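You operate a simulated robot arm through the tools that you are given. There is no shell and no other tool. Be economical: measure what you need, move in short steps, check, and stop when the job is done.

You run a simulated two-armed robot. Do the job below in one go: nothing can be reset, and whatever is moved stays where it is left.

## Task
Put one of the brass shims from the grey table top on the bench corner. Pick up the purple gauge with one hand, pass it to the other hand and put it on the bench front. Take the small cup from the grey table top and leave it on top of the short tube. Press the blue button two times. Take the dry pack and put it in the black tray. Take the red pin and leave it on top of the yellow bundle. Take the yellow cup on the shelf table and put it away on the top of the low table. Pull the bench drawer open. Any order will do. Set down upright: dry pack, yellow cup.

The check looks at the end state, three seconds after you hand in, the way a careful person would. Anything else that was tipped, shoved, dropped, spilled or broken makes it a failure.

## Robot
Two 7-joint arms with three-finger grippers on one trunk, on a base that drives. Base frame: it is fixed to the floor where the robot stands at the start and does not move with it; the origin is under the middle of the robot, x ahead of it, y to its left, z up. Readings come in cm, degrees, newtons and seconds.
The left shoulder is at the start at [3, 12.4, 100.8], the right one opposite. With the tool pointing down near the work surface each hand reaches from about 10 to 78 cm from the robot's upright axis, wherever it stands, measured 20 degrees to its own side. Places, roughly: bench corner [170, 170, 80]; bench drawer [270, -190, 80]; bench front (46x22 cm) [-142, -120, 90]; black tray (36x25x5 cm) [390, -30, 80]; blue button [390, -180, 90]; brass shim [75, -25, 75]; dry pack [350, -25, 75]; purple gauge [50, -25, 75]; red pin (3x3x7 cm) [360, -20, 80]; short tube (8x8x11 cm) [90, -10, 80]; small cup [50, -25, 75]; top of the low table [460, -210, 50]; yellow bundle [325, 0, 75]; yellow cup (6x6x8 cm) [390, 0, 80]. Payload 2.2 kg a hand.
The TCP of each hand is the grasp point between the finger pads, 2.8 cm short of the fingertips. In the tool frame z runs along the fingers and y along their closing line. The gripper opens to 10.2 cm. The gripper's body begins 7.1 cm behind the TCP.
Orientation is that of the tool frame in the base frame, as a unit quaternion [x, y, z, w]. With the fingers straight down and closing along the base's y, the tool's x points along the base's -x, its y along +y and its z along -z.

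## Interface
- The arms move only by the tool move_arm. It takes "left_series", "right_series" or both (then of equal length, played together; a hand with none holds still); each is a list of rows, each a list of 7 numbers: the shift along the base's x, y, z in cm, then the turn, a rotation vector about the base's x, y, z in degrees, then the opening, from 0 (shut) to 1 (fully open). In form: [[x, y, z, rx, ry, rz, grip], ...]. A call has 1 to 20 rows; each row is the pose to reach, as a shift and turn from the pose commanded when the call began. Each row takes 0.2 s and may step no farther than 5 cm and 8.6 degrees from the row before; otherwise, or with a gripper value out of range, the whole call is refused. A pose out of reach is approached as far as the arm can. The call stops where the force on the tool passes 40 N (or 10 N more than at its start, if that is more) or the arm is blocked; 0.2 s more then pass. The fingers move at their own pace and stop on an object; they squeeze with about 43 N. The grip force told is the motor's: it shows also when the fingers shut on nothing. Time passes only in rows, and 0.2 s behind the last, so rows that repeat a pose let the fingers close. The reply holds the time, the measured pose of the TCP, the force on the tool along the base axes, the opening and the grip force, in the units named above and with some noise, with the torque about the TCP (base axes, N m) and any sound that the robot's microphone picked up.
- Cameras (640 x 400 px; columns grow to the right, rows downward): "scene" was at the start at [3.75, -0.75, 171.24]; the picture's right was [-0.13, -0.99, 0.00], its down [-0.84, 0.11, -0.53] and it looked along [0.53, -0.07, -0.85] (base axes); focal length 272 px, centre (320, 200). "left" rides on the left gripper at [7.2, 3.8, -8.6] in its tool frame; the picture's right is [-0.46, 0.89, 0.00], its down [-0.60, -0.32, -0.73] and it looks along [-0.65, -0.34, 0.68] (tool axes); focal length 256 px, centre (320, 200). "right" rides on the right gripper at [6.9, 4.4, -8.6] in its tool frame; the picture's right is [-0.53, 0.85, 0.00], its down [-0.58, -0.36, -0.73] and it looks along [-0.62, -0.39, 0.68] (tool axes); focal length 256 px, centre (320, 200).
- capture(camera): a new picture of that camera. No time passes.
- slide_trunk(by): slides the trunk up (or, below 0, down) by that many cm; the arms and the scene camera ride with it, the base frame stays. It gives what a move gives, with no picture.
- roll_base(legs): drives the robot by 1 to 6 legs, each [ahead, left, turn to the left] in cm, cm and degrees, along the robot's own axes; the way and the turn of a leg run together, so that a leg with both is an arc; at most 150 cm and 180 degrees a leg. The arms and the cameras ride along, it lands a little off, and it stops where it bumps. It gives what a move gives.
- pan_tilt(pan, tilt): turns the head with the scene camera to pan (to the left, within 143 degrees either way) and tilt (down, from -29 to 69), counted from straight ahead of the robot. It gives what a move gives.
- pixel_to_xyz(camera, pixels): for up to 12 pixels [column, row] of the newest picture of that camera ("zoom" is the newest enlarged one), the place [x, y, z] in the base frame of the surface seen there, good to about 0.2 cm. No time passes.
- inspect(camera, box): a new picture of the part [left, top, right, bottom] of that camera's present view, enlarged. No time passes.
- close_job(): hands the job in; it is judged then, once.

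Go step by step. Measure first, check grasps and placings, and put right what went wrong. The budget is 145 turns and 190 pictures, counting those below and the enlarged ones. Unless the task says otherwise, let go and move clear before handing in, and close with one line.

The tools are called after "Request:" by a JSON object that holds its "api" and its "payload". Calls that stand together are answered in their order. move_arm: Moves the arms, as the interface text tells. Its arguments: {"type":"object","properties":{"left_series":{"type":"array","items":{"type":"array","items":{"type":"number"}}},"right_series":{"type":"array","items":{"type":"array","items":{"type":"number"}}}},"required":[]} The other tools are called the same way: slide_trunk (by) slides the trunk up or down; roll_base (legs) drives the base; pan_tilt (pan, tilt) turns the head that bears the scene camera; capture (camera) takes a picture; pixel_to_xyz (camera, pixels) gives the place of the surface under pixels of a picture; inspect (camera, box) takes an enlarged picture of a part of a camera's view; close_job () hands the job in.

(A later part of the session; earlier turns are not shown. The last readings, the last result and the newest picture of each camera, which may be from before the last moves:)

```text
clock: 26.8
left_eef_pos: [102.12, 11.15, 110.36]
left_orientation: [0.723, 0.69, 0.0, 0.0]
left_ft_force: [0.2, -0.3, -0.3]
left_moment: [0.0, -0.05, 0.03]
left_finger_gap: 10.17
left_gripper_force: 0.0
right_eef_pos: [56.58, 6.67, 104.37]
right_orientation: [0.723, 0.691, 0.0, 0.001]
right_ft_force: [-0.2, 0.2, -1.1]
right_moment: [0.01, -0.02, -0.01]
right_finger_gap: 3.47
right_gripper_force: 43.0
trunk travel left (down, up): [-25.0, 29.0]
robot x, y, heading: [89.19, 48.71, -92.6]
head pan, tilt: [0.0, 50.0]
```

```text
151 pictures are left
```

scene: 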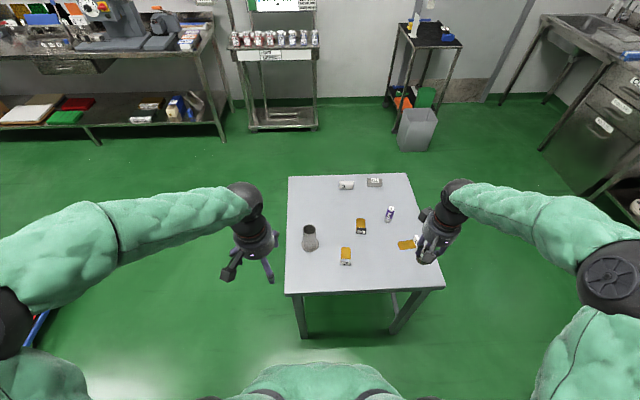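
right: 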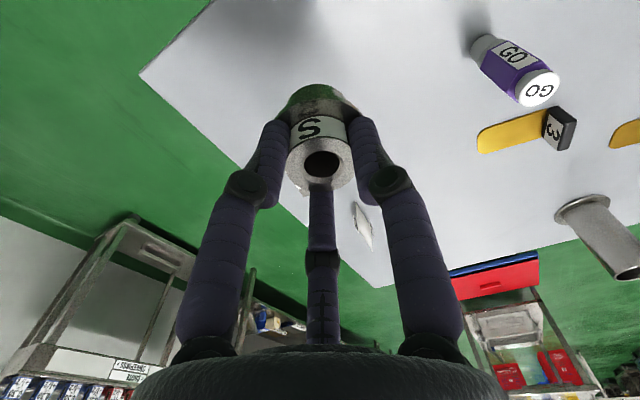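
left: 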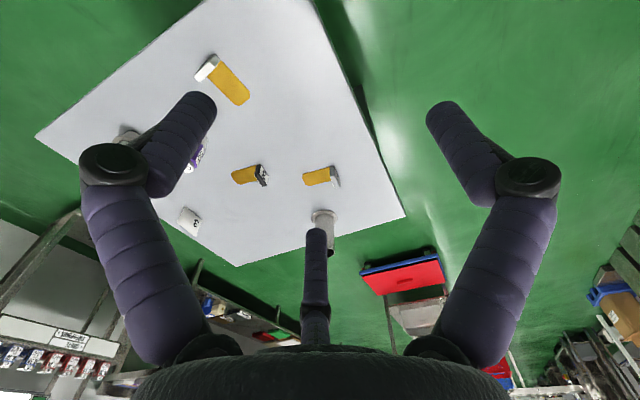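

The robot stands left of the table; the tube is at pixel (310,237). I'll zoom and measure its rim.

Request:
{"api": "inspect", "payload": {"camera": "scene", "box": [290, 215, 330, 255]}}

Request:
{"api": "pixel_to_xyz", "payload": {"camera": "zoom", "pixels": [[320, 100], [320, 200], [250, 150], [390, 150], [320, 300], [200, 150], [440, 150]]}}

```text
10.00 times, centred on (310, 235) of scene
```

zoom: 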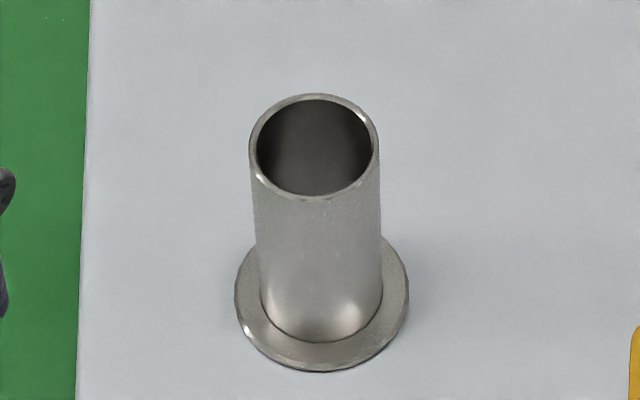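

```text
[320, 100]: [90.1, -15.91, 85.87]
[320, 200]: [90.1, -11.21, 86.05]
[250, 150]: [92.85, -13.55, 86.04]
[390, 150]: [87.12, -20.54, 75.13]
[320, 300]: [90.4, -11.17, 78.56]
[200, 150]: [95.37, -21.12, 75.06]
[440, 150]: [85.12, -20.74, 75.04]
```

The rim centre is about (90.3,-13.7), z 86.0, outer ~5.0 cm and inner ~4.4 cm. I'll bring the cup above it and swing the left hand outward.

Request:
{"api": "move_arm", "payload": {"right_series": [[3.8, -2.3, 0, 0, 0, 0, 0], [7.6, -4.6, -0.5, 0, 0, 0, 0], [11.4, -6.9, -1, 0, 0, 0, 0], [15.2, -9.2, -1.5, 0, 0, 0, 0], [19, -11.5, -2, 0, 0, 0, 0], [22.8, -13.8, -3, 0, 0, 0, 0], [26.6, -16.1, -4, 0, 0, 0, 0], [30.4, -18.4, -5, 0, 0, 0, 0], [33.8, -20.3, -6, 0, 0, 0, 0], [33.8, -20.3, -8, 0, 0, 0, 0], [33.8, -20.3, -8, 0, 0, 0, 0]], "left_series": [[3, 0, 0, 0, 0, 0, 1], [6, 0, 0, 0, 0, 0, 1], [9, 0, 0, 0, 0, 0, 1], [12, 0, 0, 0, 0, 0, 1], [14, 0, 0, 0, 0, 0, 1], [14, 0, 0, 0, 0, 0, 1], [14, 0, 0, 0, 0, 0, 1], [14, 0, 0, 0, 0, 0, 1], [14, 0, 0, 0, 0, 0, 1], [14, 0, 0, 0, 0, 0, 1], [14, 0, 0, 0, 0, 0, 1]]}}

Request:
{"api": "inspect", "payload": {"camera": "scene", "box": [270, 195, 350, 255]}}

Request:
{"api": "capture", "payload": {"camera": "right"}}

```text
clock: 29.2
left_eef_pos: [116.2, 11.09, 110.51]
left_orientation: [0.723, 0.691, 0.0, 0.0]
left_ft_force: [-0.6, 0.6, -1.0]
left_moment: [0.05, 0.02, 0.01]
left_finger_gap: 10.18
left_gripper_force: 0.1
right_eef_pos: [90.66, -13.52, 96.39]
right_orientation: [0.723, 0.691, 0.0, 0.0]
right_ft_force: [0.8, 0.2, -0.7]
right_moment: [-0.01, 0.02, 0.02]
right_finger_gap: 3.45
right_gripper_force: 42.8
trunk travel left (down, up): [-25.0, 29.0]
robot x, y, heading: [89.43, 49.23, -92.3]
head pan, tilt: [0.0, 50.0]
```

```text
6.67 times, centred on (310, 225) of scene
```

zoom: 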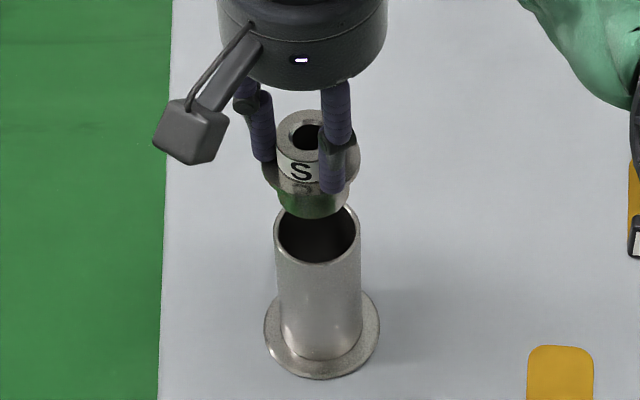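

```text
148 pictures are left
```

right: 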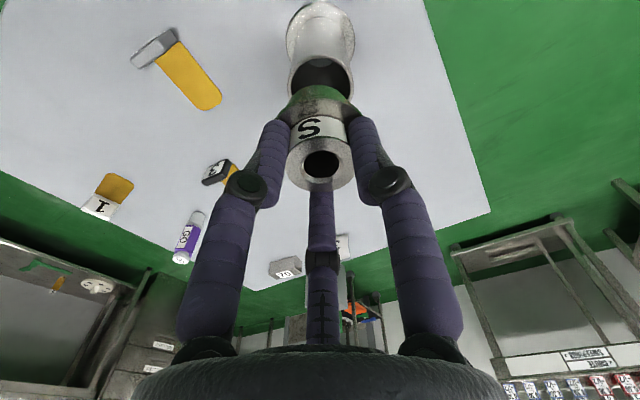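

The cup hangs just above the tube. I'll measure the cup neck ring and body bottom against the tube rim in an enlarged view.

Request:
{"api": "inspect", "payload": {"camera": "scene", "box": [295, 205, 325, 240]}}

Request:
{"api": "pixel_to_xyz", "payload": {"camera": "zoom", "pixels": [[250, 120], [285, 180], [330, 75], [240, 270], [330, 310], [420, 270], [300, 300], [370, 300], [320, 360], [215, 310], [445, 310]]}}

```text
11.43 times, centred on (310, 222) of scene
```

zoom: 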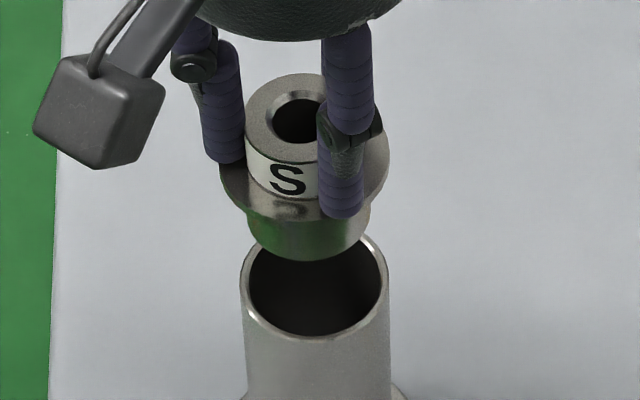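

```text
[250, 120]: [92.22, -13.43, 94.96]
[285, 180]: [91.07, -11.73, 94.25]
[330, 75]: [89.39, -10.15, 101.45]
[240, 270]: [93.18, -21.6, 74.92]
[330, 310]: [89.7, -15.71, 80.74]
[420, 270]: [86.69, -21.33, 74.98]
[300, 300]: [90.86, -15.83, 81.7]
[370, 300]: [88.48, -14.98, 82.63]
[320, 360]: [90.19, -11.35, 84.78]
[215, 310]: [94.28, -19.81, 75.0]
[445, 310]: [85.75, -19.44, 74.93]
```

The cup axis is about 0.2 cm too far in +x and 0.3 cm in +y relative to the rim. I'll correct and lower to just above the rim.

Request:
{"api": "move_arm", "payload": {"right_series": [[-0.25, -0.28, -1.5, 0, 0, 0, 0], [-0.25, -0.28, -3.0, 0, 0, 0, 0], [-0.25, -0.28, -3.0, 0, 0, 0, 0]]}}

Request:
{"api": "inspect", "payload": {"camera": "scene", "box": [295, 205, 325, 240]}}

Request:
{"api": "inspect", "payload": {"camera": "right", "box": [260, 20, 380, 200]}}

```text
clock: 30.0
left_eef_pos: [116.09, 11.21, 110.56]
left_orientation: [0.723, 0.691, 0.0, 0.0]
left_ft_force: [0.4, 0.0, -0.5]
left_moment: [0.02, -0.01, 0.0]
left_finger_gap: 10.17
left_gripper_force: 0.0
right_eef_pos: [90.34, -14.15, 93.33]
right_orientation: [0.723, 0.691, 0.0, 0.0]
right_ft_force: [0.1, 0.3, -1.0]
right_moment: [0.01, 0.01, -0.02]
right_finger_gap: 3.41
right_gripper_force: 42.8
trunk travel left (down, up): [-25.0, 29.0]
robot x, y, heading: [89.31, 49.14, -92.5]
head pan, tilt: [0.0, 50.0]
```

```text
11.43 times, centred on (310, 222) of scene
```

zoom: 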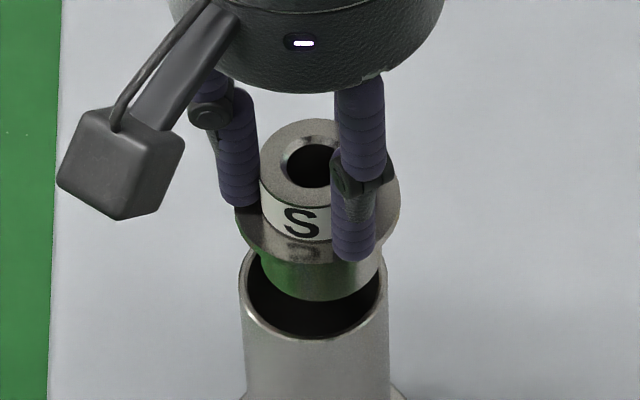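

```text
2.22 times, centred on (320, 110) of right
```

zoom: 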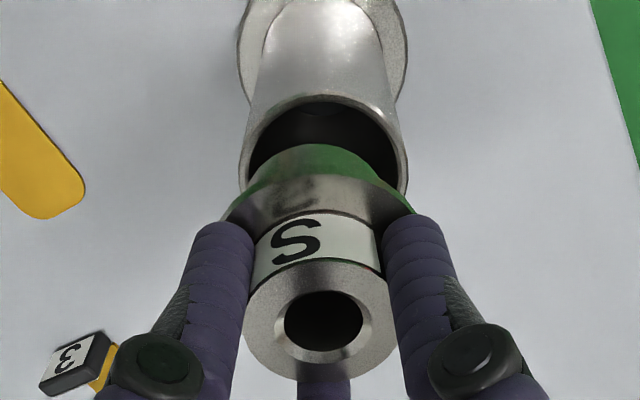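

The cup is now about 0.2 cm too far in −x; the fore-aft offset is uncertain, so I'll measure points on both.

Request:
{"api": "inspect", "payload": {"camera": "scene", "box": [295, 205, 325, 240]}}

Request:
{"api": "pixel_to_xyz", "payload": {"camera": "zoom", "pixels": [[266, 170], [280, 195], [300, 240], [296, 120], [318, 293], [300, 290], [340, 290], [315, 338], [246, 290], [384, 290], [260, 320], [300, 128]]}}

```text
11.43 times, centred on (310, 222) of scene
```

zoom: 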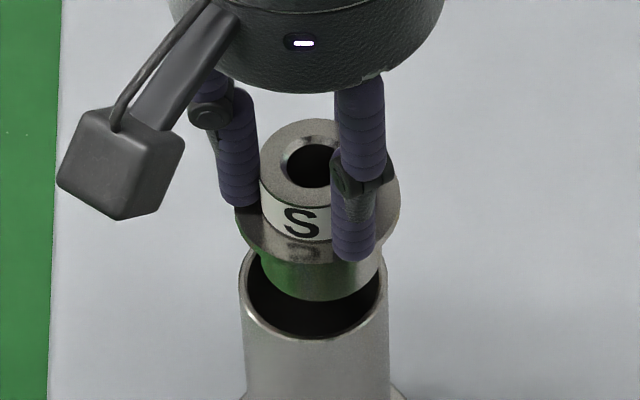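

```text
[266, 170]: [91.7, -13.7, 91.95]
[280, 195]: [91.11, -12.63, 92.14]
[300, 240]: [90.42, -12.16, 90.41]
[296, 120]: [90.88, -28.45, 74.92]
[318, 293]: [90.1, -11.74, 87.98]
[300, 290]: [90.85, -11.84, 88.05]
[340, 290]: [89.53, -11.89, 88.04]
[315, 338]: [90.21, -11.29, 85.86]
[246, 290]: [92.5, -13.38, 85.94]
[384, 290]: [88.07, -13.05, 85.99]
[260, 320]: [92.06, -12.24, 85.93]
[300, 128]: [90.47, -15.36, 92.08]
```

The axes nearly agree (rim centre (90.29,-13.75), cup ≈(90.1,-13.74)). I'll shift +0.17 in x and lower in small steps.

Request:
{"api": "move_arm", "payload": {"right_series": [[0.17, 0, -0.5, 0, 0, 0, 0], [0.17, 0, -1.2, 0, 0, 0, 0], [0.17, 0, -1.8, 0, 0, 0, 0], [0.17, 0, -2.4, 0, 0, 0, 0], [0.17, 0, -3, 0, 0, 0, 0]]}}

Request:
{"api": "inspect", "payload": {"camera": "scene", "box": [295, 205, 325, 240]}}

```text
clock: 31.0
left_eef_pos: [116.07, 11.17, 110.3]
left_orientation: [0.723, 0.691, 0.001, -0.001]
left_ft_force: [0.6, -0.7, 0.8]
left_moment: [0.04, 0.0, -0.02]
left_finger_gap: 10.21
left_gripper_force: 0.1
right_eef_pos: [90.32, -14.59, 91.97]
right_orientation: [0.724, 0.689, -0.003, 0.007]
right_ft_force: [-0.3, 3.1, 13.9]
right_moment: [0.16, 0.08, -0.01]
right_finger_gap: 3.45
right_gripper_force: 43.1
trunk travel left (down, up): [-25.0, 29.0]
robot x, y, heading: [89.17, 48.69, -92.8]
head pan, tilt: [0.0, 50.0]
stopped in row 4 (right hand): the force on the tool passed its limit at 50 N (the readings are from after the stop); the commanded pose is now the measured one
```

```text
11.43 times, centred on (310, 222) of scene
```

zoom: 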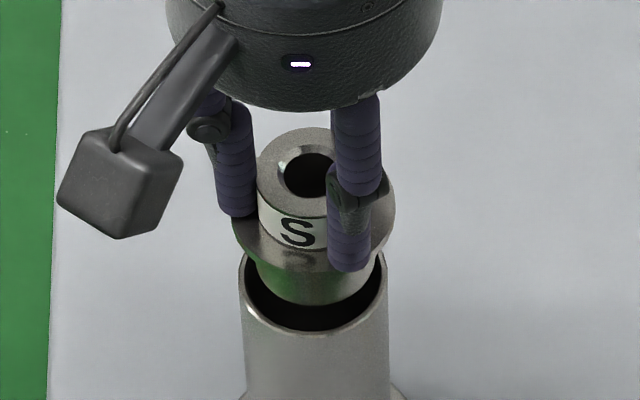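

It touched the rim (force up, hand deflected to −y). I'll raise a little and remeasure the body edge versus the rim.

Request:
{"api": "move_arm", "payload": {"right_series": [[0, 0.4, 1.2, 0, 0, 0, 0], [0, 0.6, 1.4, 0, 0, 0, 0], [0, 0.6, 1.4, 0, 0, 0, 0]]}}

Request:
{"api": "inspect", "payload": {"camera": "scene", "box": [295, 205, 325, 240]}}

Request:
{"api": "pixel_to_xyz", "payload": {"camera": "zoom", "pixels": [[318, 280], [318, 285], [318, 290], [318, 295], [300, 285], [340, 285], [315, 338], [246, 290], [384, 290], [265, 275], [375, 275], [270, 195]]}}

Request:
{"api": "inspect", "payload": {"camera": "right", "box": [260, 20, 380, 200]}}

```text
clock: 31.8
left_eef_pos: [116.11, 11.18, 110.53]
left_orientation: [0.723, 0.691, 0.0, -0.001]
left_ft_force: [-0.1, 0.9, 1.2]
left_moment: [0.0, -0.01, 0.02]
left_finger_gap: 10.21
left_gripper_force: 0.0
right_eef_pos: [90.48, -13.7, 93.02]
right_orientation: [0.724, 0.69, -0.003, 0.004]
right_ft_force: [0.3, 0.2, -1.0]
right_moment: [0.02, 0.03, -0.02]
right_finger_gap: 3.44
right_gripper_force: 42.7
trunk travel left (down, up): [-25.0, 29.0]
robot x, y, heading: [89.11, 49.01, -92.6]
head pan, tilt: [0.0, 50.0]
```

```text
11.43 times, centred on (310, 222) of scene
```

zoom: 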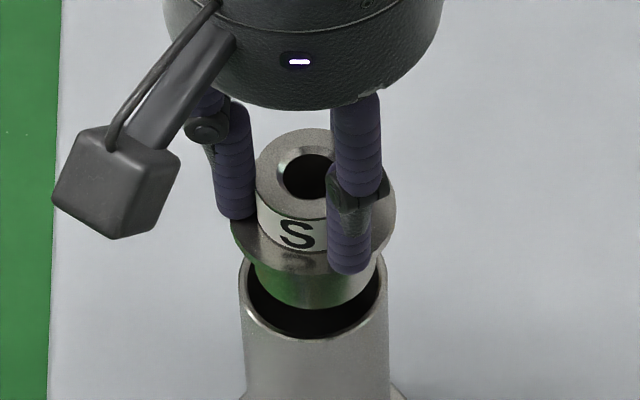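

```text
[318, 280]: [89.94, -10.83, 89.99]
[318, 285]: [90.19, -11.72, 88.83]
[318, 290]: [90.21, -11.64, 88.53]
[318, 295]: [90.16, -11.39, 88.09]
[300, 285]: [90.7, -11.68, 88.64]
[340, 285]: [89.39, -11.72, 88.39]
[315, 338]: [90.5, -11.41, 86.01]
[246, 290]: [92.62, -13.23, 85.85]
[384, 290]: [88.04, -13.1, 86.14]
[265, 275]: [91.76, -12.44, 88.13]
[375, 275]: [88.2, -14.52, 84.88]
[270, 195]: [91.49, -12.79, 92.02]
```

```text
2.22 times, centred on (320, 110) of right
```

zoom: 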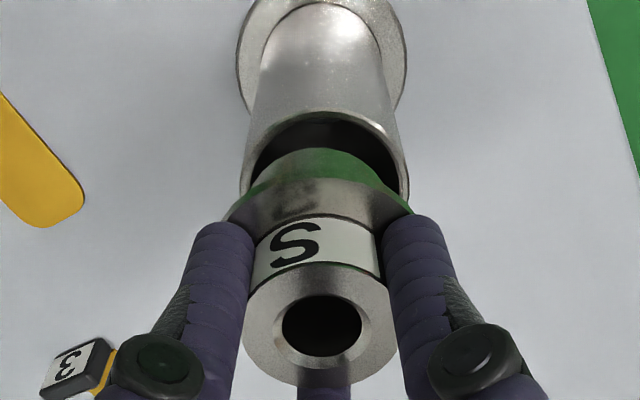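

Both cameras agree the cup should go about +0.2 in x and −0.14 in y. I'll apply that and lower gently again.

Request:
{"api": "move_arm", "payload": {"right_series": [[0.2, -0.14, 0, 0, 0, 0, 0], [0.2, -0.14, -0.6, 0, 0, 0, 0], [0.2, -0.14, -1.2, 0, 0, 0, 0], [0.2, -0.14, -1.7, 0, 0, 0, 0], [0.2, -0.14, -2.2, 0, 0, 0, 0]]}}

Request:
{"api": "inspect", "payload": {"camera": "scene", "box": [295, 205, 325, 240]}}

Request:
{"api": "inspect", "payload": {"camera": "right", "box": [260, 20, 380, 200]}}

```text
clock: 33.0
left_eef_pos: [116.21, 11.18, 110.41]
left_orientation: [0.723, 0.691, 0.001, 0.0]
left_ft_force: [0.5, 0.3, 0.4]
left_moment: [0.05, 0.0, -0.02]
left_finger_gap: 10.23
left_gripper_force: 0.0
right_eef_pos: [90.59, -14.44, 92.0]
right_orientation: [0.725, 0.688, -0.006, 0.01]
right_ft_force: [0.1, 5.5, 15.5]
right_moment: [0.45, 0.09, -0.03]
right_finger_gap: 3.42
right_gripper_force: 43.1
trunk travel left (down, up): [-25.0, 29.0]
robot x, y, heading: [89.29, 48.98, -92.6]
head pan, tilt: [0.0, 50.0]
stopped in row 5 (right hand): the force on the tool passed its limit at 46 N (the readings are from after the stop); the commanded pose is now the measured one
```

```text
11.43 times, centred on (310, 222) of scene
```

zoom: 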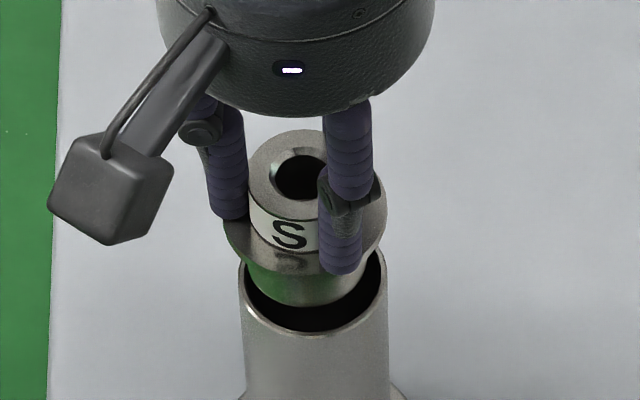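

```text
2.22 times, centred on (320, 110) of right
```

zoom: 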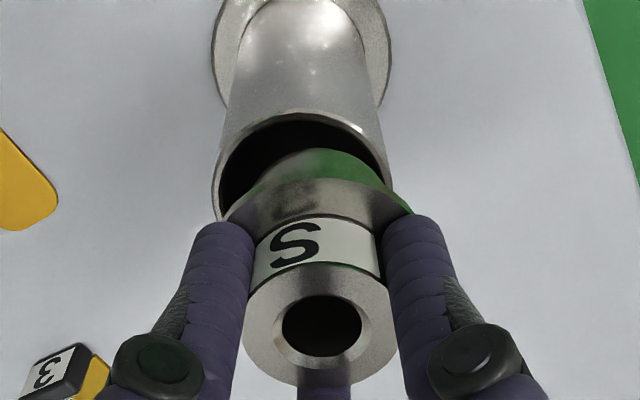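

Scene and hand views suggest the true centre at TCP ≈(90.42,-13.85), with a 1.3° tilt picked up from pressing. I'll lift, correct both, and verify before lowering.

Request:
{"api": "move_arm", "payload": {"right_series": [[0, 0.3, 0.8, 0.6, 0.1, 0.2, 0], [-0.17, 0.6, 1.2, 1.3, 0.3, 0.4, 0], [-0.17, 0.6, 1.2, 1.3, 0.3, 0.4, 0], [-0.17, 0.6, 1.2, 1.3, 0.3, 0.4, 0]]}}

Request:
{"api": "inspect", "payload": {"camera": "scene", "box": [295, 205, 325, 240]}}

Request:
{"api": "inspect", "payload": {"camera": "right", "box": [260, 20, 380, 200]}}

```text
clock: 34.0
left_eef_pos: [116.01, 11.22, 110.44]
left_orientation: [0.723, 0.691, 0.0, 0.0]
left_ft_force: [0.4, 0.3, 0.5]
left_moment: [-0.03, 0.0, 0.0]
left_finger_gap: 10.18
left_gripper_force: 0.0
right_eef_pos: [90.51, -13.64, 92.8]
right_orientation: [0.722, 0.692, 0.002, -0.002]
right_ft_force: [0.3, -0.1, -1.0]
right_moment: [-0.03, -0.04, -0.04]
right_finger_gap: 3.43
right_gripper_force: 42.9
trunk travel left (down, up): [-25.0, 29.0]
robot x, y, heading: [89.45, 48.21, -92.5]
head pan, tilt: [0.0, 50.0]
```

```text
11.43 times, centred on (310, 222) of scene
```

zoom: 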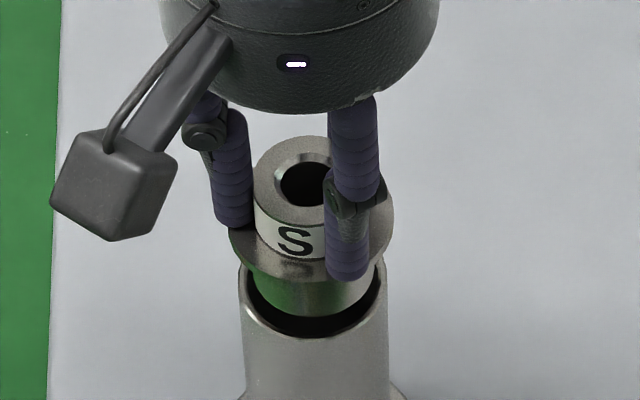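

```text
2.22 times, centred on (320, 110) of right
```

zoom: 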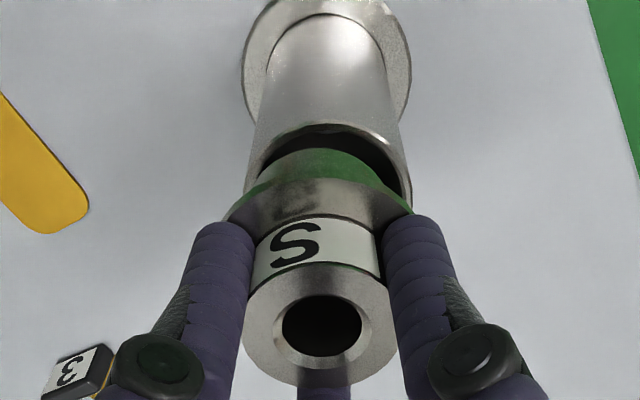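

Side to side the cup now matches the rim, but the hand camera suggests it's too far in +y. I'll measure several body and rim points.

Request:
{"api": "pixel_to_xyz", "payload": {"camera": "zoom", "pixels": [[285, 170], [320, 160], [350, 175], [330, 128], [370, 145], [402, 180], [255, 165], [408, 195]]}}

Request:
{"api": "inspect", "payload": {"camera": "scene", "box": [295, 205, 325, 240]}}

Request:
{"api": "pixel_to_xyz", "payload": {"camera": "zoom", "pixels": [[295, 300], [305, 300], [315, 300], [295, 305], [305, 305], [315, 305], [290, 334], [300, 336], [310, 338], [320, 338], [330, 337], [340, 335]]}}

```text
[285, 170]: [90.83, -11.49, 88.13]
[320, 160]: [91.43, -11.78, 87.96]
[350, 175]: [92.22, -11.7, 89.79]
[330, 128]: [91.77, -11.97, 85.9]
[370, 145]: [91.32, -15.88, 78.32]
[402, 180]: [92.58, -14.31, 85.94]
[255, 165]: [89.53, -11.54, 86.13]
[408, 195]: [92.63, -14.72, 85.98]
```

```text
11.43 times, centred on (310, 222) of scene
```

zoom: 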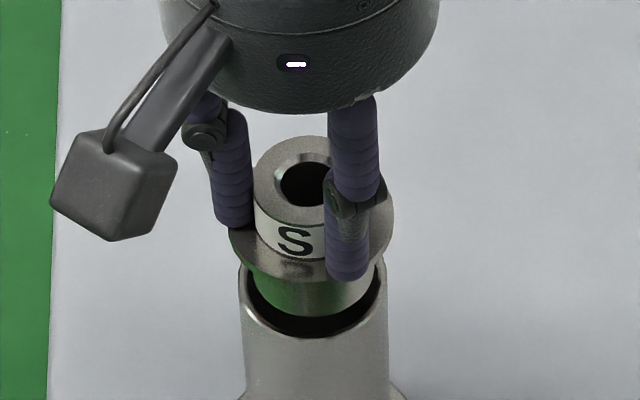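

```text
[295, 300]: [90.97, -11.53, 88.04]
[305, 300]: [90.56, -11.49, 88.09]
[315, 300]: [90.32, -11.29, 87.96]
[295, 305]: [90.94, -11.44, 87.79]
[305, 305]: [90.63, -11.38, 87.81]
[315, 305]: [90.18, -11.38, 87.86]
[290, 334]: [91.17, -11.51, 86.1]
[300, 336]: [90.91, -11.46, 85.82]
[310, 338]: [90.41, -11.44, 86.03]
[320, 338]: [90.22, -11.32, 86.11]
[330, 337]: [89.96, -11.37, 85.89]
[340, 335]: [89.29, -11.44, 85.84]
```

Body front is y≈−11.35 (axis −13.33) and rim centre −13.77, so I'll shift −0.43 in y and lower slowly.

Request:
{"api": "move_arm", "payload": {"right_series": [[0, -0.43, 0, 0, 0, 0, 0], [0, -0.43, -0.4, 0, 0, 0, 0], [0, -0.43, -0.8, 0, 0, 0, 0], [0, -0.43, -1.2, 0, 0, 0, 0], [0, -0.43, -1.6, 0, 0, 0, 0], [0, -0.43, -2.0, 0, 0, 0, 0]]}}

Request:
{"api": "inspect", "payload": {"camera": "scene", "box": [295, 205, 325, 240]}}

Request:
{"api": "inspect", "payload": {"camera": "right", "box": [260, 20, 380, 200]}}

```text
clock: 35.5
left_eef_pos: [116.1, 11.22, 110.47]
left_orientation: [0.723, 0.691, 0.0, 0.001]
left_ft_force: [0.4, -0.4, 0.0]
left_moment: [0.05, -0.02, 0.0]
left_finger_gap: 10.2
left_gripper_force: 0.1
right_eef_pos: [90.56, -14.58, 91.98]
right_orientation: [0.724, 0.69, -0.002, 0.006]
right_ft_force: [0.4, 2.1, 13.8]
right_moment: [0.01, 0.06, 0.02]
right_finger_gap: 3.43
right_gripper_force: 43.2
trunk travel left (down, up): [-25.0, 29.0]
robot x, y, heading: [89.27, 49.1, -92.6]
head pan, tilt: [0.0, 50.0]
stopped in row 6 (right hand): the force on the tool passed its limit at 44 N (the readings are from after the stop); the commanded pose is now the measured one
```

```text
11.43 times, centred on (310, 222) of scene
```

zoom: 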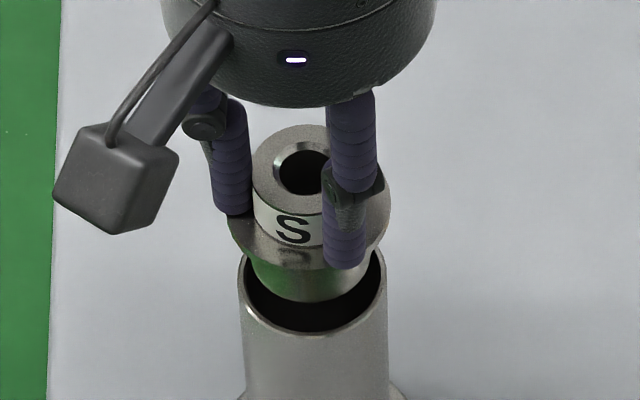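

```text
2.22 times, centred on (320, 110) of right
```

zoom: 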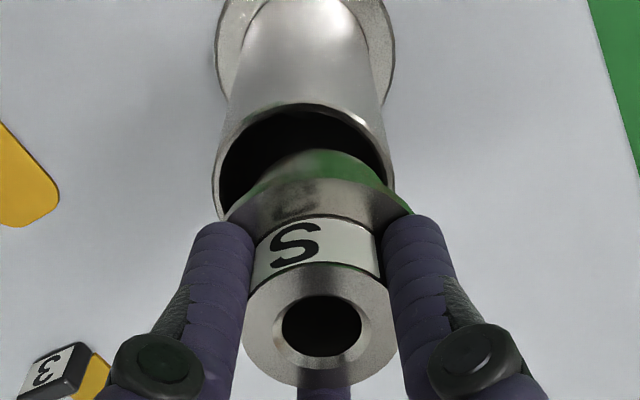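

Each try stops at the same height (TCP ≈92) although the visible body bottom is still about 0.9 cm above the rim, so something is hidden underneath the cup. I'll lift it and use the left hand's camera for a side view.

Request:
{"api": "move_arm", "payload": {"right_series": [[0, 0.2, 1, 0.4, 0, 0, 0], [0, 0.4, 2, 0.8, 0, 0.2, 0], [0, 0.5, 3, 0.8, 0.1, 0.2, 0], [0, 0.5, 3, 0.8, 0.1, 0.2, 0], [0, 0.5, 3, 0.8, 0.1, 0.2, 0], [0, 0.5, 3, 0.8, 0.1, 0.2, 0], [0, 0.5, 3, 0.8, 0.1, 0.2, 0], [0, 0.5, 3, 0.8, 0.1, 0.2, 0]], "left_series": [[-2.7, -1, -2.8, -6.4, 0, 0, 0.5], [-5.4, -2, -5.6, -12.8, 0, 0, 0.5], [-8.1, -3, -8.4, -19.2, 0, 0, 0.5], [-10.8, -4, -11.2, -25.6, 0, 0, 0.5], [-13.5, -5, -14, -32, 0, 0, 0.5], [-16.2, -6, -16.8, -38.4, 0, 0, 0.5], [-19, -7, -19.4, -45, 0, 0, 0.5], [-19, -7, -19.4, -45, 0, 0, 0.5]]}}

Request:
{"api": "capture", "payload": {"camera": "left"}}

```text
clock: 37.2
left_eef_pos: [97.32, 4.25, 91.2]
left_orientation: [0.668, 0.638, -0.265, 0.277]
left_ft_force: [0.3, -0.2, 0.9]
left_moment: [0.01, 0.0, 0.01]
left_finger_gap: 5.13
left_gripper_force: 0.0
right_eef_pos: [90.46, -13.9, 94.78]
right_orientation: [0.722, 0.692, 0.003, -0.003]
right_ft_force: [0.1, -0.8, -1.3]
right_moment: [0.05, 0.02, 0.0]
right_finger_gap: 3.45
right_gripper_force: 42.6
trunk travel left (down, up): [-25.0, 29.0]
robot x, y, heading: [89.31, 48.78, -92.5]
head pan, tilt: [0.0, 50.0]
```

```text
133 pictures are left
```

left: 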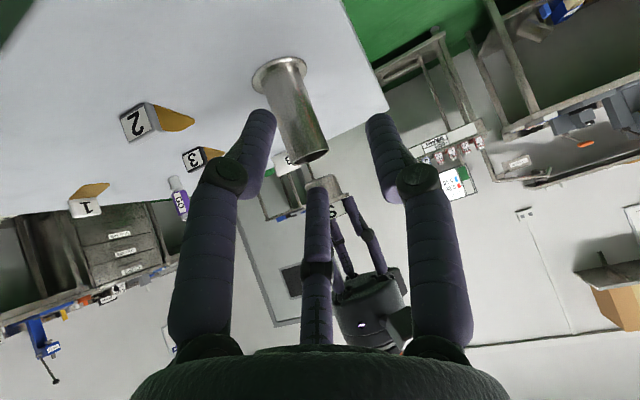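

The inverted view shows tube and cup near (320,170). I'll enlarge it.

Request:
{"api": "inspect", "payload": {"camera": "left", "box": [270, 110, 370, 230]}}

Request:
{"api": "pixel_to_xyz", "payload": {"camera": "zoom", "pixels": [[290, 150], [310, 205], [370, 210], [330, 200], [380, 225], [400, 230]]}}

```text
3.33 times, centred on (320, 170) of left
```

zoom: 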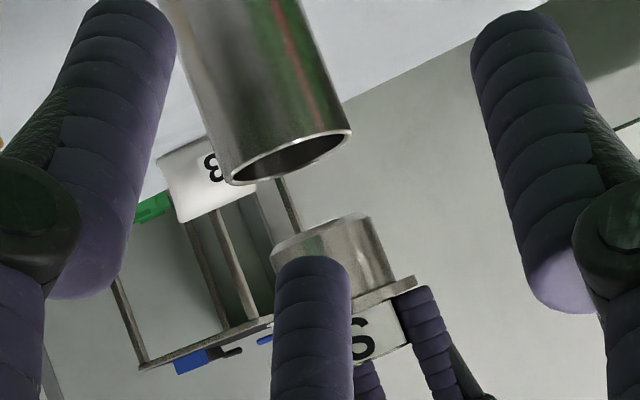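

```text
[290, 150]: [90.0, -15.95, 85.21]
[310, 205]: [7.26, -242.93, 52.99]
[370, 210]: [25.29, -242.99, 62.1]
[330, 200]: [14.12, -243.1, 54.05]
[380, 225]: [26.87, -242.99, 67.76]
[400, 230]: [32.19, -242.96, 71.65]
```

The underside looks flat with no stub. I'll measure the body's bottom edge in this view.

Request:
{"api": "pixel_to_xyz", "payload": {"camera": "zoom", "pixels": [[360, 225], [345, 235], [320, 240], [300, 245], [372, 240], [385, 270], [400, 285], [380, 320], [290, 182], [345, 140], [240, 182]]}}

```text
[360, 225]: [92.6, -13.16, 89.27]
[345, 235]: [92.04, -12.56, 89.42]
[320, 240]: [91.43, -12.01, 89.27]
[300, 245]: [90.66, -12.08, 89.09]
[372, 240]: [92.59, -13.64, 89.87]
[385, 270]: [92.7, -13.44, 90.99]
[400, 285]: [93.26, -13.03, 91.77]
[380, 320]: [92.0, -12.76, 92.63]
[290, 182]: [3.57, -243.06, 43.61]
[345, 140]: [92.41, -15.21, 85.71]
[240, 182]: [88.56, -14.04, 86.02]
```

The bottom edge is at TCP−5.75, so the contact was simply on the rim; circle fits give cup axis (90.6,-13.95) against rim centre (90.32,-13.76). I'll shift by (−0.28,+0.19) and lower slowly.

Request:
{"api": "move_arm", "payload": {"right_series": [[-0.28, 0.19, -1, 0, 0, 0, 0], [-0.28, 0.19, -2, 0, 0, 0, 0], [-0.28, 0.19, -2.4, 0, 0, 0, 0], [-0.28, 0.19, -2.6, 0, 0, 0, 0], [-0.28, 0.19, -2.8, 0, 0, 0, 0], [-0.28, 0.19, -3, 0, 0, 0, 0], [-0.28, 0.19, -3.2, 0, 0, 0, 0]]}}

Request:
{"api": "inspect", "payload": {"camera": "left", "box": [270, 110, 370, 230]}}

Request:
{"api": "inspect", "payload": {"camera": "scene", "box": [295, 205, 325, 240]}}

```text
clock: 38.9
left_eef_pos: [97.21, 4.32, 91.38]
left_orientation: [0.668, 0.638, -0.265, 0.277]
left_ft_force: [-0.4, -0.4, -0.3]
left_moment: [0.03, -0.01, -0.02]
left_finger_gap: 5.12
left_gripper_force: 0.0
right_eef_pos: [90.2, -13.8, 92.0]
right_orientation: [0.722, 0.692, 0.002, 0.002]
right_ft_force: [0.1, 4.2, 30.2]
right_moment: [-0.15, 0.01, -0.02]
right_finger_gap: 3.43
right_gripper_force: 43.0
trunk travel left (down, up): [-25.0, 29.0]
robot x, y, heading: [89.55, 48.87, -92.3]
head pan, tilt: [0.0, 50.0]
```

```text
3.33 times, centred on (320, 170) of left
```

zoom: 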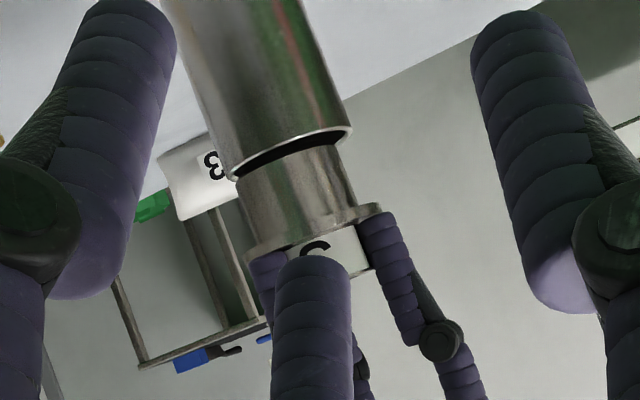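

```text
11.43 times, centred on (310, 222) of scene
```

zoom: 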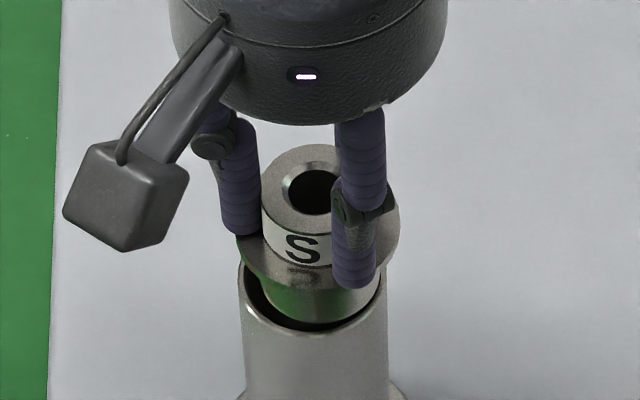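

Force 30 N with contact on the back side (−y); the scene view shows gaps at left (255,290) and front (315,328). I'll raise slightly, shift (+0.2,+0.25) and lower again.

Request:
{"api": "move_arm", "payload": {"right_series": [[0, 0, 0.8, 0, 0, 0, 0], [0.2, 0.25, 0.8, 0, 0, 0, 0], [0.2, 0.25, 0.4, 0, 0, 0, 0], [0.2, 0.25, 0.1, 0, 0, 0, 0], [0.2, 0.25, -0.2, 0, 0, 0, 0], [0.2, 0.25, -0.5, 0, 0, 0, 0]]}}

Request:
{"api": "inspect", "payload": {"camera": "left", "box": [270, 110, 370, 230]}}

Request:
{"api": "inspect", "payload": {"camera": "scene", "box": [295, 205, 325, 240]}}

```text
clock: 40.1
left_eef_pos: [97.27, 4.25, 91.06]
left_orientation: [0.668, 0.638, -0.264, 0.276]
left_ft_force: [-0.4, -0.3, 0.1]
left_moment: [0.04, 0.02, 0.02]
left_finger_gap: 5.11
left_gripper_force: 0.1
right_eef_pos: [90.4, -13.9, 92.07]
right_orientation: [0.723, 0.691, 0.002, 0.002]
right_ft_force: [-1.8, 2.8, 13.5]
right_moment: [0.06, 0.04, -0.03]
right_finger_gap: 3.43
right_gripper_force: 42.9
trunk travel left (down, up): [-25.0, 29.0]
robot x, y, heading: [89.56, 48.7, -92.7]
head pan, tilt: [0.0, 50.0]
stopped in row 6 (right hand): the force on the tool passed its limit at 43 N (the readings are from after the stop); the commanded pose is now the measured one
```

```text
3.33 times, centred on (320, 170) of left
```

zoom: 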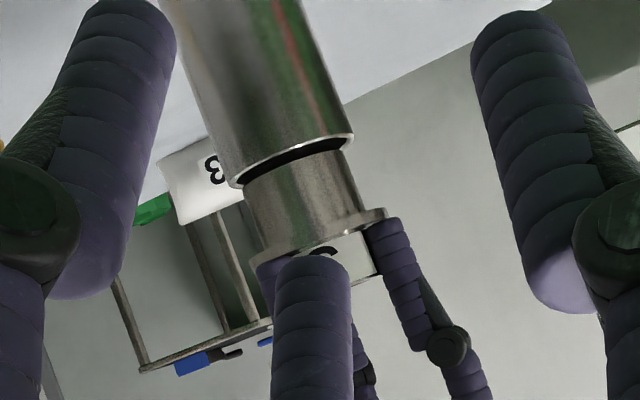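

```text
11.43 times, centred on (310, 222) of scene
```

zoom: 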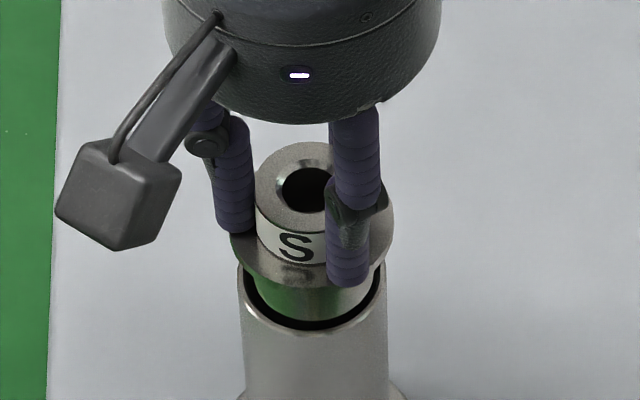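

It is visually well centred and still stops at the same height, so the tube behaves as a closed top and the cup rests on it. I'll open the fingers gently and check before rising.

Request:
{"api": "move_arm", "payload": {"right_series": [[0, 0, 0, 0, 0, 0, 0.38], [0, 0, 0, 0, 0, 0, 0.45], [0, 0, 0, 0, 0, 0, 0.55], [0, 0, 0, 0, 0, 0, 0.55]]}}

Request:
{"api": "inspect", "payload": {"camera": "left", "box": [270, 110, 370, 230]}}

Request:
{"api": "inspect", "payload": {"camera": "scene", "box": [295, 205, 325, 240]}}

```text
clock: 41.1
left_eef_pos: [97.18, 4.3, 91.15]
left_orientation: [0.668, 0.639, -0.264, 0.277]
left_ft_force: [0.0, 0.0, 0.7]
left_moment: [-0.02, 0.0, 0.01]
left_finger_gap: 5.08
left_gripper_force: 0.1
right_eef_pos: [90.49, -13.63, 91.72]
right_orientation: [0.723, 0.691, 0.002, -0.002]
right_ft_force: [-0.1, 0.3, 3.4]
right_moment: [-0.08, 0.0, -0.01]
right_finger_gap: 5.68
right_gripper_force: 0.1
trunk travel left (down, up): [-25.0, 29.0]
robot x, y, heading: [89.34, 49.12, -92.5]
head pan, tilt: [0.0, 50.0]
```

```text
3.33 times, centred on (320, 170) of left
```

zoom: 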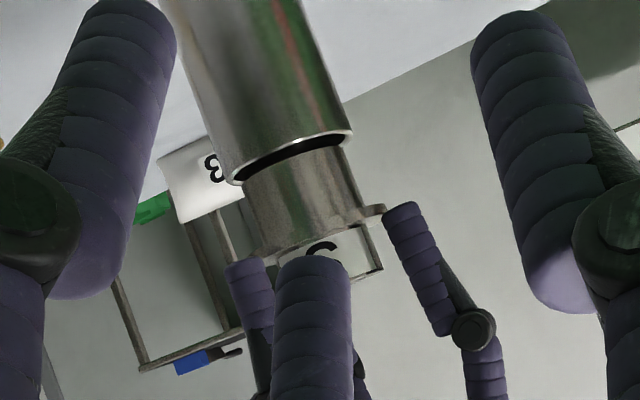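

```text
11.43 times, centred on (310, 222) of scene
```

zoom: 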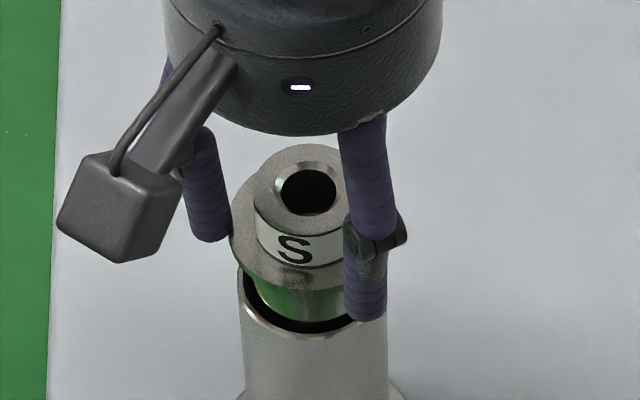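

The cup stays centred. I'll open wider and rise straight up.

Request:
{"api": "move_arm", "payload": {"right_series": [[0, 0, 0.1, 0, 0, 0, 0.65], [0, 0, 0.3, 0, 0, 0, 0.75], [0, 0, 2, 0, 0, 0, 0.75], [0, 0, 5, 0, 0, 0, 0.75], [0, 0, 9, 0, 0, 0, 0.75], [0, 0, 13, 0, 0, 0, 0.75]]}}

Request:
{"api": "inspect", "payload": {"camera": "left", "box": [270, 110, 370, 230]}}

Request:
{"api": "inspect", "payload": {"camera": "scene", "box": [290, 205, 330, 245]}}

```text
clock: 42.5
left_eef_pos: [96.92, 4.27, 91.28]
left_orientation: [0.668, 0.638, -0.264, 0.277]
left_ft_force: [0.0, 1.3, -0.3]
left_moment: [0.02, -0.02, -0.03]
left_finger_gap: 5.1
left_gripper_force: 0.0
right_eef_pos: [90.46, -13.7, 104.74]
right_orientation: [0.722, 0.692, 0.002, -0.001]
right_ft_force: [0.5, 0.4, 0.6]
right_moment: [-0.03, 0.0, 0.01]
right_finger_gap: 7.67
right_gripper_force: 0.1
trunk travel left (down, up): [-25.0, 29.0]
robot x, y, heading: [89.32, 49.56, -92.5]
head pan, tilt: [0.0, 50.0]
```

```text
3.33 times, centred on (320, 170) of left
```

zoom: 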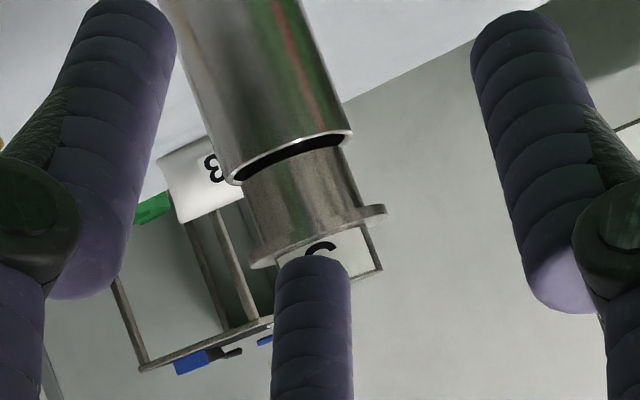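

```text
10.00 times, centred on (310, 225) of scene
```

zoom: 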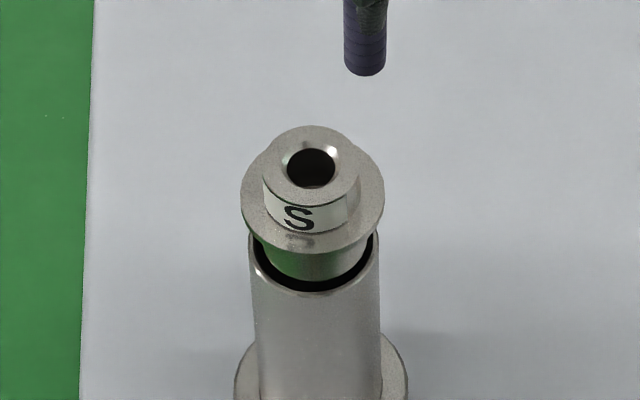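

The cup stands on the tube. I'll return the left hand to a raised, downward pose, and the right hand up and back, then drive back to the start position.

Request:
{"api": "move_arm", "payload": {"left_series": [[2.7, 1, 2.8, 6.4, 0, 0, 1], [5.4, 2, 5.6, 12.8, 0, 0, 1], [8.1, 3, 8.4, 19.2, 0, 0, 1], [10.8, 4, 11.2, 25.6, 0, 0, 1], [13.5, 5, 14, 32, 0, 0, 1], [16.2, 6, 16.8, 38.4, 0, 0, 1], [17, 7, 19.4, 45, 0, 0, 1], [17, 7, 19.4, 45, 0, 0, 1]], "right_series": [[0, 1, 1, 0, 0, 0, 0.75], [-1, 4, 2, 0, 0, 0, 0.75], [-4, 7, 3, 0, 0, 0, 0.75], [-7, 10, 4, 0, 0, 0, 0.75], [-10, 13, 5, 0, 0, 0, 0.75], [-13, 16, 5, 0, 0, 0, 0.75], [-16, 18, 5, 0, 0, 0, 0.75], [-19, 20, 5, 0, 0, 0, 0.75]]}}

Request:
{"api": "roll_base", "payload": {"legs": [[0, 0, 92.5], [-89, 0, 0], [0, -48, 0]]}}

Request:
{"api": "capture", "payload": {"camera": "scene"}}

```text
clock: 44.3
left_eef_pos: [114.06, 11.26, 110.78]
left_orientation: [0.723, 0.691, 0.001, 0.001]
left_ft_force: [0.8, -0.1, 0.4]
left_moment: [0.0, -0.01, 0.01]
left_finger_gap: 10.16
left_gripper_force: 0.0
right_eef_pos: [71.18, 6.29, 109.85]
right_orientation: [0.722, 0.691, 0.003, 0.0]
right_ft_force: [-0.5, 0.6, -0.4]
right_moment: [-0.02, -0.02, 0.01]
right_finger_gap: 7.62
right_gripper_force: 0.0
trunk travel left (down, up): [-25.0, 29.0]
robot x, y, heading: [89.31, 48.73, -92.5]
head pan, tilt: [0.0, 50.0]
```

```text
clock: 55.4
left_eef_pos: [35.78, 27.61, 110.71]
left_orientation: [0.008, 1.0, 0.0, -0.001]
left_ft_force: [0.8, -0.3, -0.5]
left_moment: [0.03, 0.0, -0.01]
left_finger_gap: 10.19
left_gripper_force: 0.0
right_eef_pos: [41.9, -15.2, 109.8]
right_orientation: [0.006, 1.0, 0.001, -0.001]
right_ft_force: [-1.5, -0.5, 0.2]
right_moment: [-0.01, 0.03, -0.01]
right_finger_gap: 7.64
right_gripper_force: 0.1
trunk travel left (down, up): [-25.0, 29.0]
robot x, y, heading: [-1.23, 1.8, -1.2]
head pan, tilt: [0.0, 50.0]
```

```text
123 pictures are left
```

scene: 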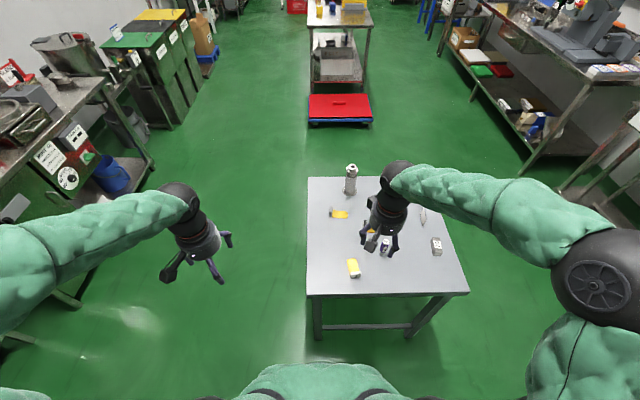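

The robot is back at the front. I'll pitch the right hand 60° forward and come to a pregrasp near the gauge's lower half at (56.5,-23.9), so the left hand can later take its top from above.

Request:
{"api": "move_arm", "payload": {"right_series": [[0.5, -1.1, -1.5, 0, -7.5, 0, 0.6], [1, -2.2, -4, 0, -15, 0, 0.6], [1.5, -3.3, -7, 0, -22.5, 0, 0.6], [2, -4.4, -10.5, 0, -30, 0, 0.6], [3, -5.5, -14, 0, -37.5, 0, 0.6], [4, -6.6, -18, 0, -45, 0, 0.6], [5, -7.7, -22, 0, -52.5, 0, 0.6], [6, -8.7, -26, 0, -60, 0, 0.6], [6, -8.7, -26.5, 0, -60, 0, 0.6]]}}

Request:
{"api": "capture", "payload": {"camera": "right"}}

Request:
{"api": "inspect", "payload": {"camera": "scene", "box": [340, 200, 440, 280]}}

```text
clock: 57.4
left_eef_pos: [35.6, 27.68, 110.7]
left_orientation: [0.007, 1.0, -0.001, 0.0]
left_ft_force: [0.7, 0.3, 0.1]
left_moment: [-0.04, -0.01, 0.0]
left_finger_gap: 10.18
left_gripper_force: 0.1
right_eef_pos: [50.98, -14.34, 88.88]
right_orientation: [0.022, 0.876, -0.025, 0.481]
right_ft_force: [-0.6, 0.2, 1.5]
right_moment: [0.04, 0.03, 0.01]
right_finger_gap: 6.12
right_gripper_force: 0.0
right hand out of reach, approached as far as the arm can: row 6, 7, 8, 9
trunk travel left (down, up): [-25.0, 29.0]
robot x, y, heading: [-1.04, 2.01, -0.9]
head pan, tilt: [0.0, 50.0]
```

```text
122 pictures are left
```

right: 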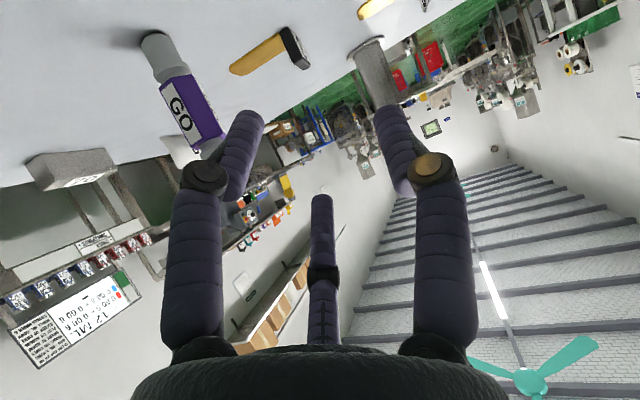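

```text
5.00 times, centred on (390, 240) of scene
```

zoom: 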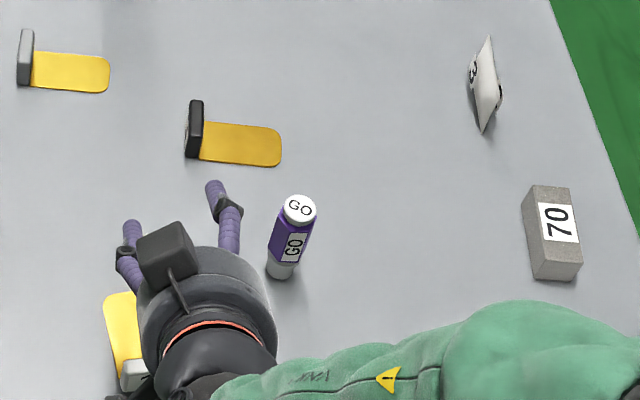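

That pitched pose is out of reach there, so I'll pick the gauge vertically with the right hand instead and let the left take its lower part in the air. First I'll undo the pitch and rise.

Request:
{"api": "move_arm", "payload": {"right_series": [[-1, 0, 3, 0, 7.5, 0, 0.6], [-2, 0, 6, 0, 15, 0, 0.6], [-3, 0, 9, 0, 22.5, 0, 0.6], [-4, 0, 12, 0, 30, 0, 0.6], [-4, 0, 15, 0, 37.5, 0, 0.6], [-4, 0, 18, 0, 45, 0, 0.6], [-4, 0, 19, 0, 52.5, 0, 0.6], [-4, 0, 20, 0, 60, 0, 0.6], [-4, 0, 20, 0, 60, 0, 0.6]]}}

Request:
{"api": "inspect", "payload": {"camera": "scene", "box": [340, 200, 440, 280]}}

```text
clock: 59.4
left_eef_pos: [35.78, 27.66, 110.73]
left_orientation: [0.008, 1.0, 0.0, 0.001]
left_ft_force: [0.0, 0.4, -1.7]
left_moment: [0.01, 0.0, 0.04]
left_finger_gap: 10.22
left_gripper_force: 0.1
right_eef_pos: [47.21, -14.55, 108.76]
right_orientation: [0.006, 0.999, -0.034, -0.023]
right_ft_force: [-1.4, -0.6, 0.4]
right_moment: [0.0, 0.01, 0.01]
right_finger_gap: 6.1
right_gripper_force: 0.1
trunk travel left (down, up): [-25.0, 29.0]
robot x, y, heading: [-1.32, 1.99, -1.0]
head pan, tilt: [0.0, 50.0]
```

```text
5.00 times, centred on (390, 240) of scene
```

zoom: 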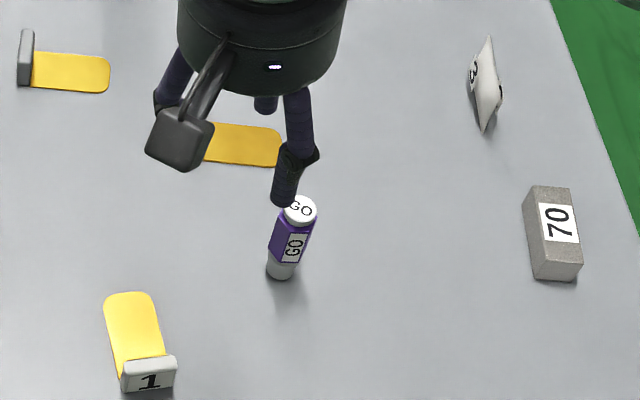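

The right hand is vertical again apart from a small tilt I'll remove. I'll measure the gauge's top and bottom now.

Request:
{"api": "pixel_to_xyz", "payload": {"camera": "zoom", "pixels": [[303, 215], [312, 208], [289, 275], [300, 218], [270, 275], [285, 240], [305, 240]]}}

Request:
{"api": "move_arm", "payload": {"right_series": [[2.5, -3, -2, 2, -1.3, 0, 0.6], [5, -6, -4, 3.9, -2.6, 0, 0.6], [7.5, -8, -6, 3.9, -2.6, 0, 0.6], [9.2, -9.4, -8, 3.9, -2.6, 0, 0.6], [9.2, -9.4, -10, 3.9, -2.6, 0, 0.6], [9.2, -9.4, -10, 3.9, -2.6, 0, 0.6]]}}

Request:
{"api": "capture", "payload": {"camera": "right"}}

```text
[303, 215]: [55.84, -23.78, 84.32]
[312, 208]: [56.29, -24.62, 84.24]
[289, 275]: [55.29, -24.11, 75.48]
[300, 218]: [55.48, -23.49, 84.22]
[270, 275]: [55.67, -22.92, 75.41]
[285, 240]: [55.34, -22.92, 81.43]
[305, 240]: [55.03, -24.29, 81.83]
```

```text
clock: 60.8
left_eef_pos: [35.75, 27.76, 110.66]
left_orientation: [0.008, 1.0, 0.0, 0.0]
left_ft_force: [-0.5, -0.3, -0.5]
left_moment: [-0.01, 0.0, -0.01]
left_finger_gap: 10.22
left_gripper_force: 0.0
right_eef_pos: [56.39, -23.94, 98.69]
right_orientation: [0.007, 1.0, 0.001, -0.001]
right_ft_force: [1.2, 0.8, -0.5]
right_moment: [0.0, 0.01, 0.04]
right_finger_gap: 6.13
right_gripper_force: 0.0
trunk travel left (down, up): [-25.0, 29.0]
robot x, y, heading: [-1.02, 1.43, -1.2]
head pan, tilt: [0.0, 50.0]
```

```text
119 pictures are left
```

right: 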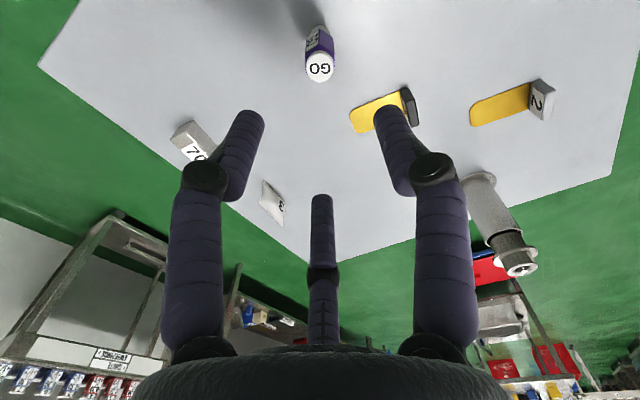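

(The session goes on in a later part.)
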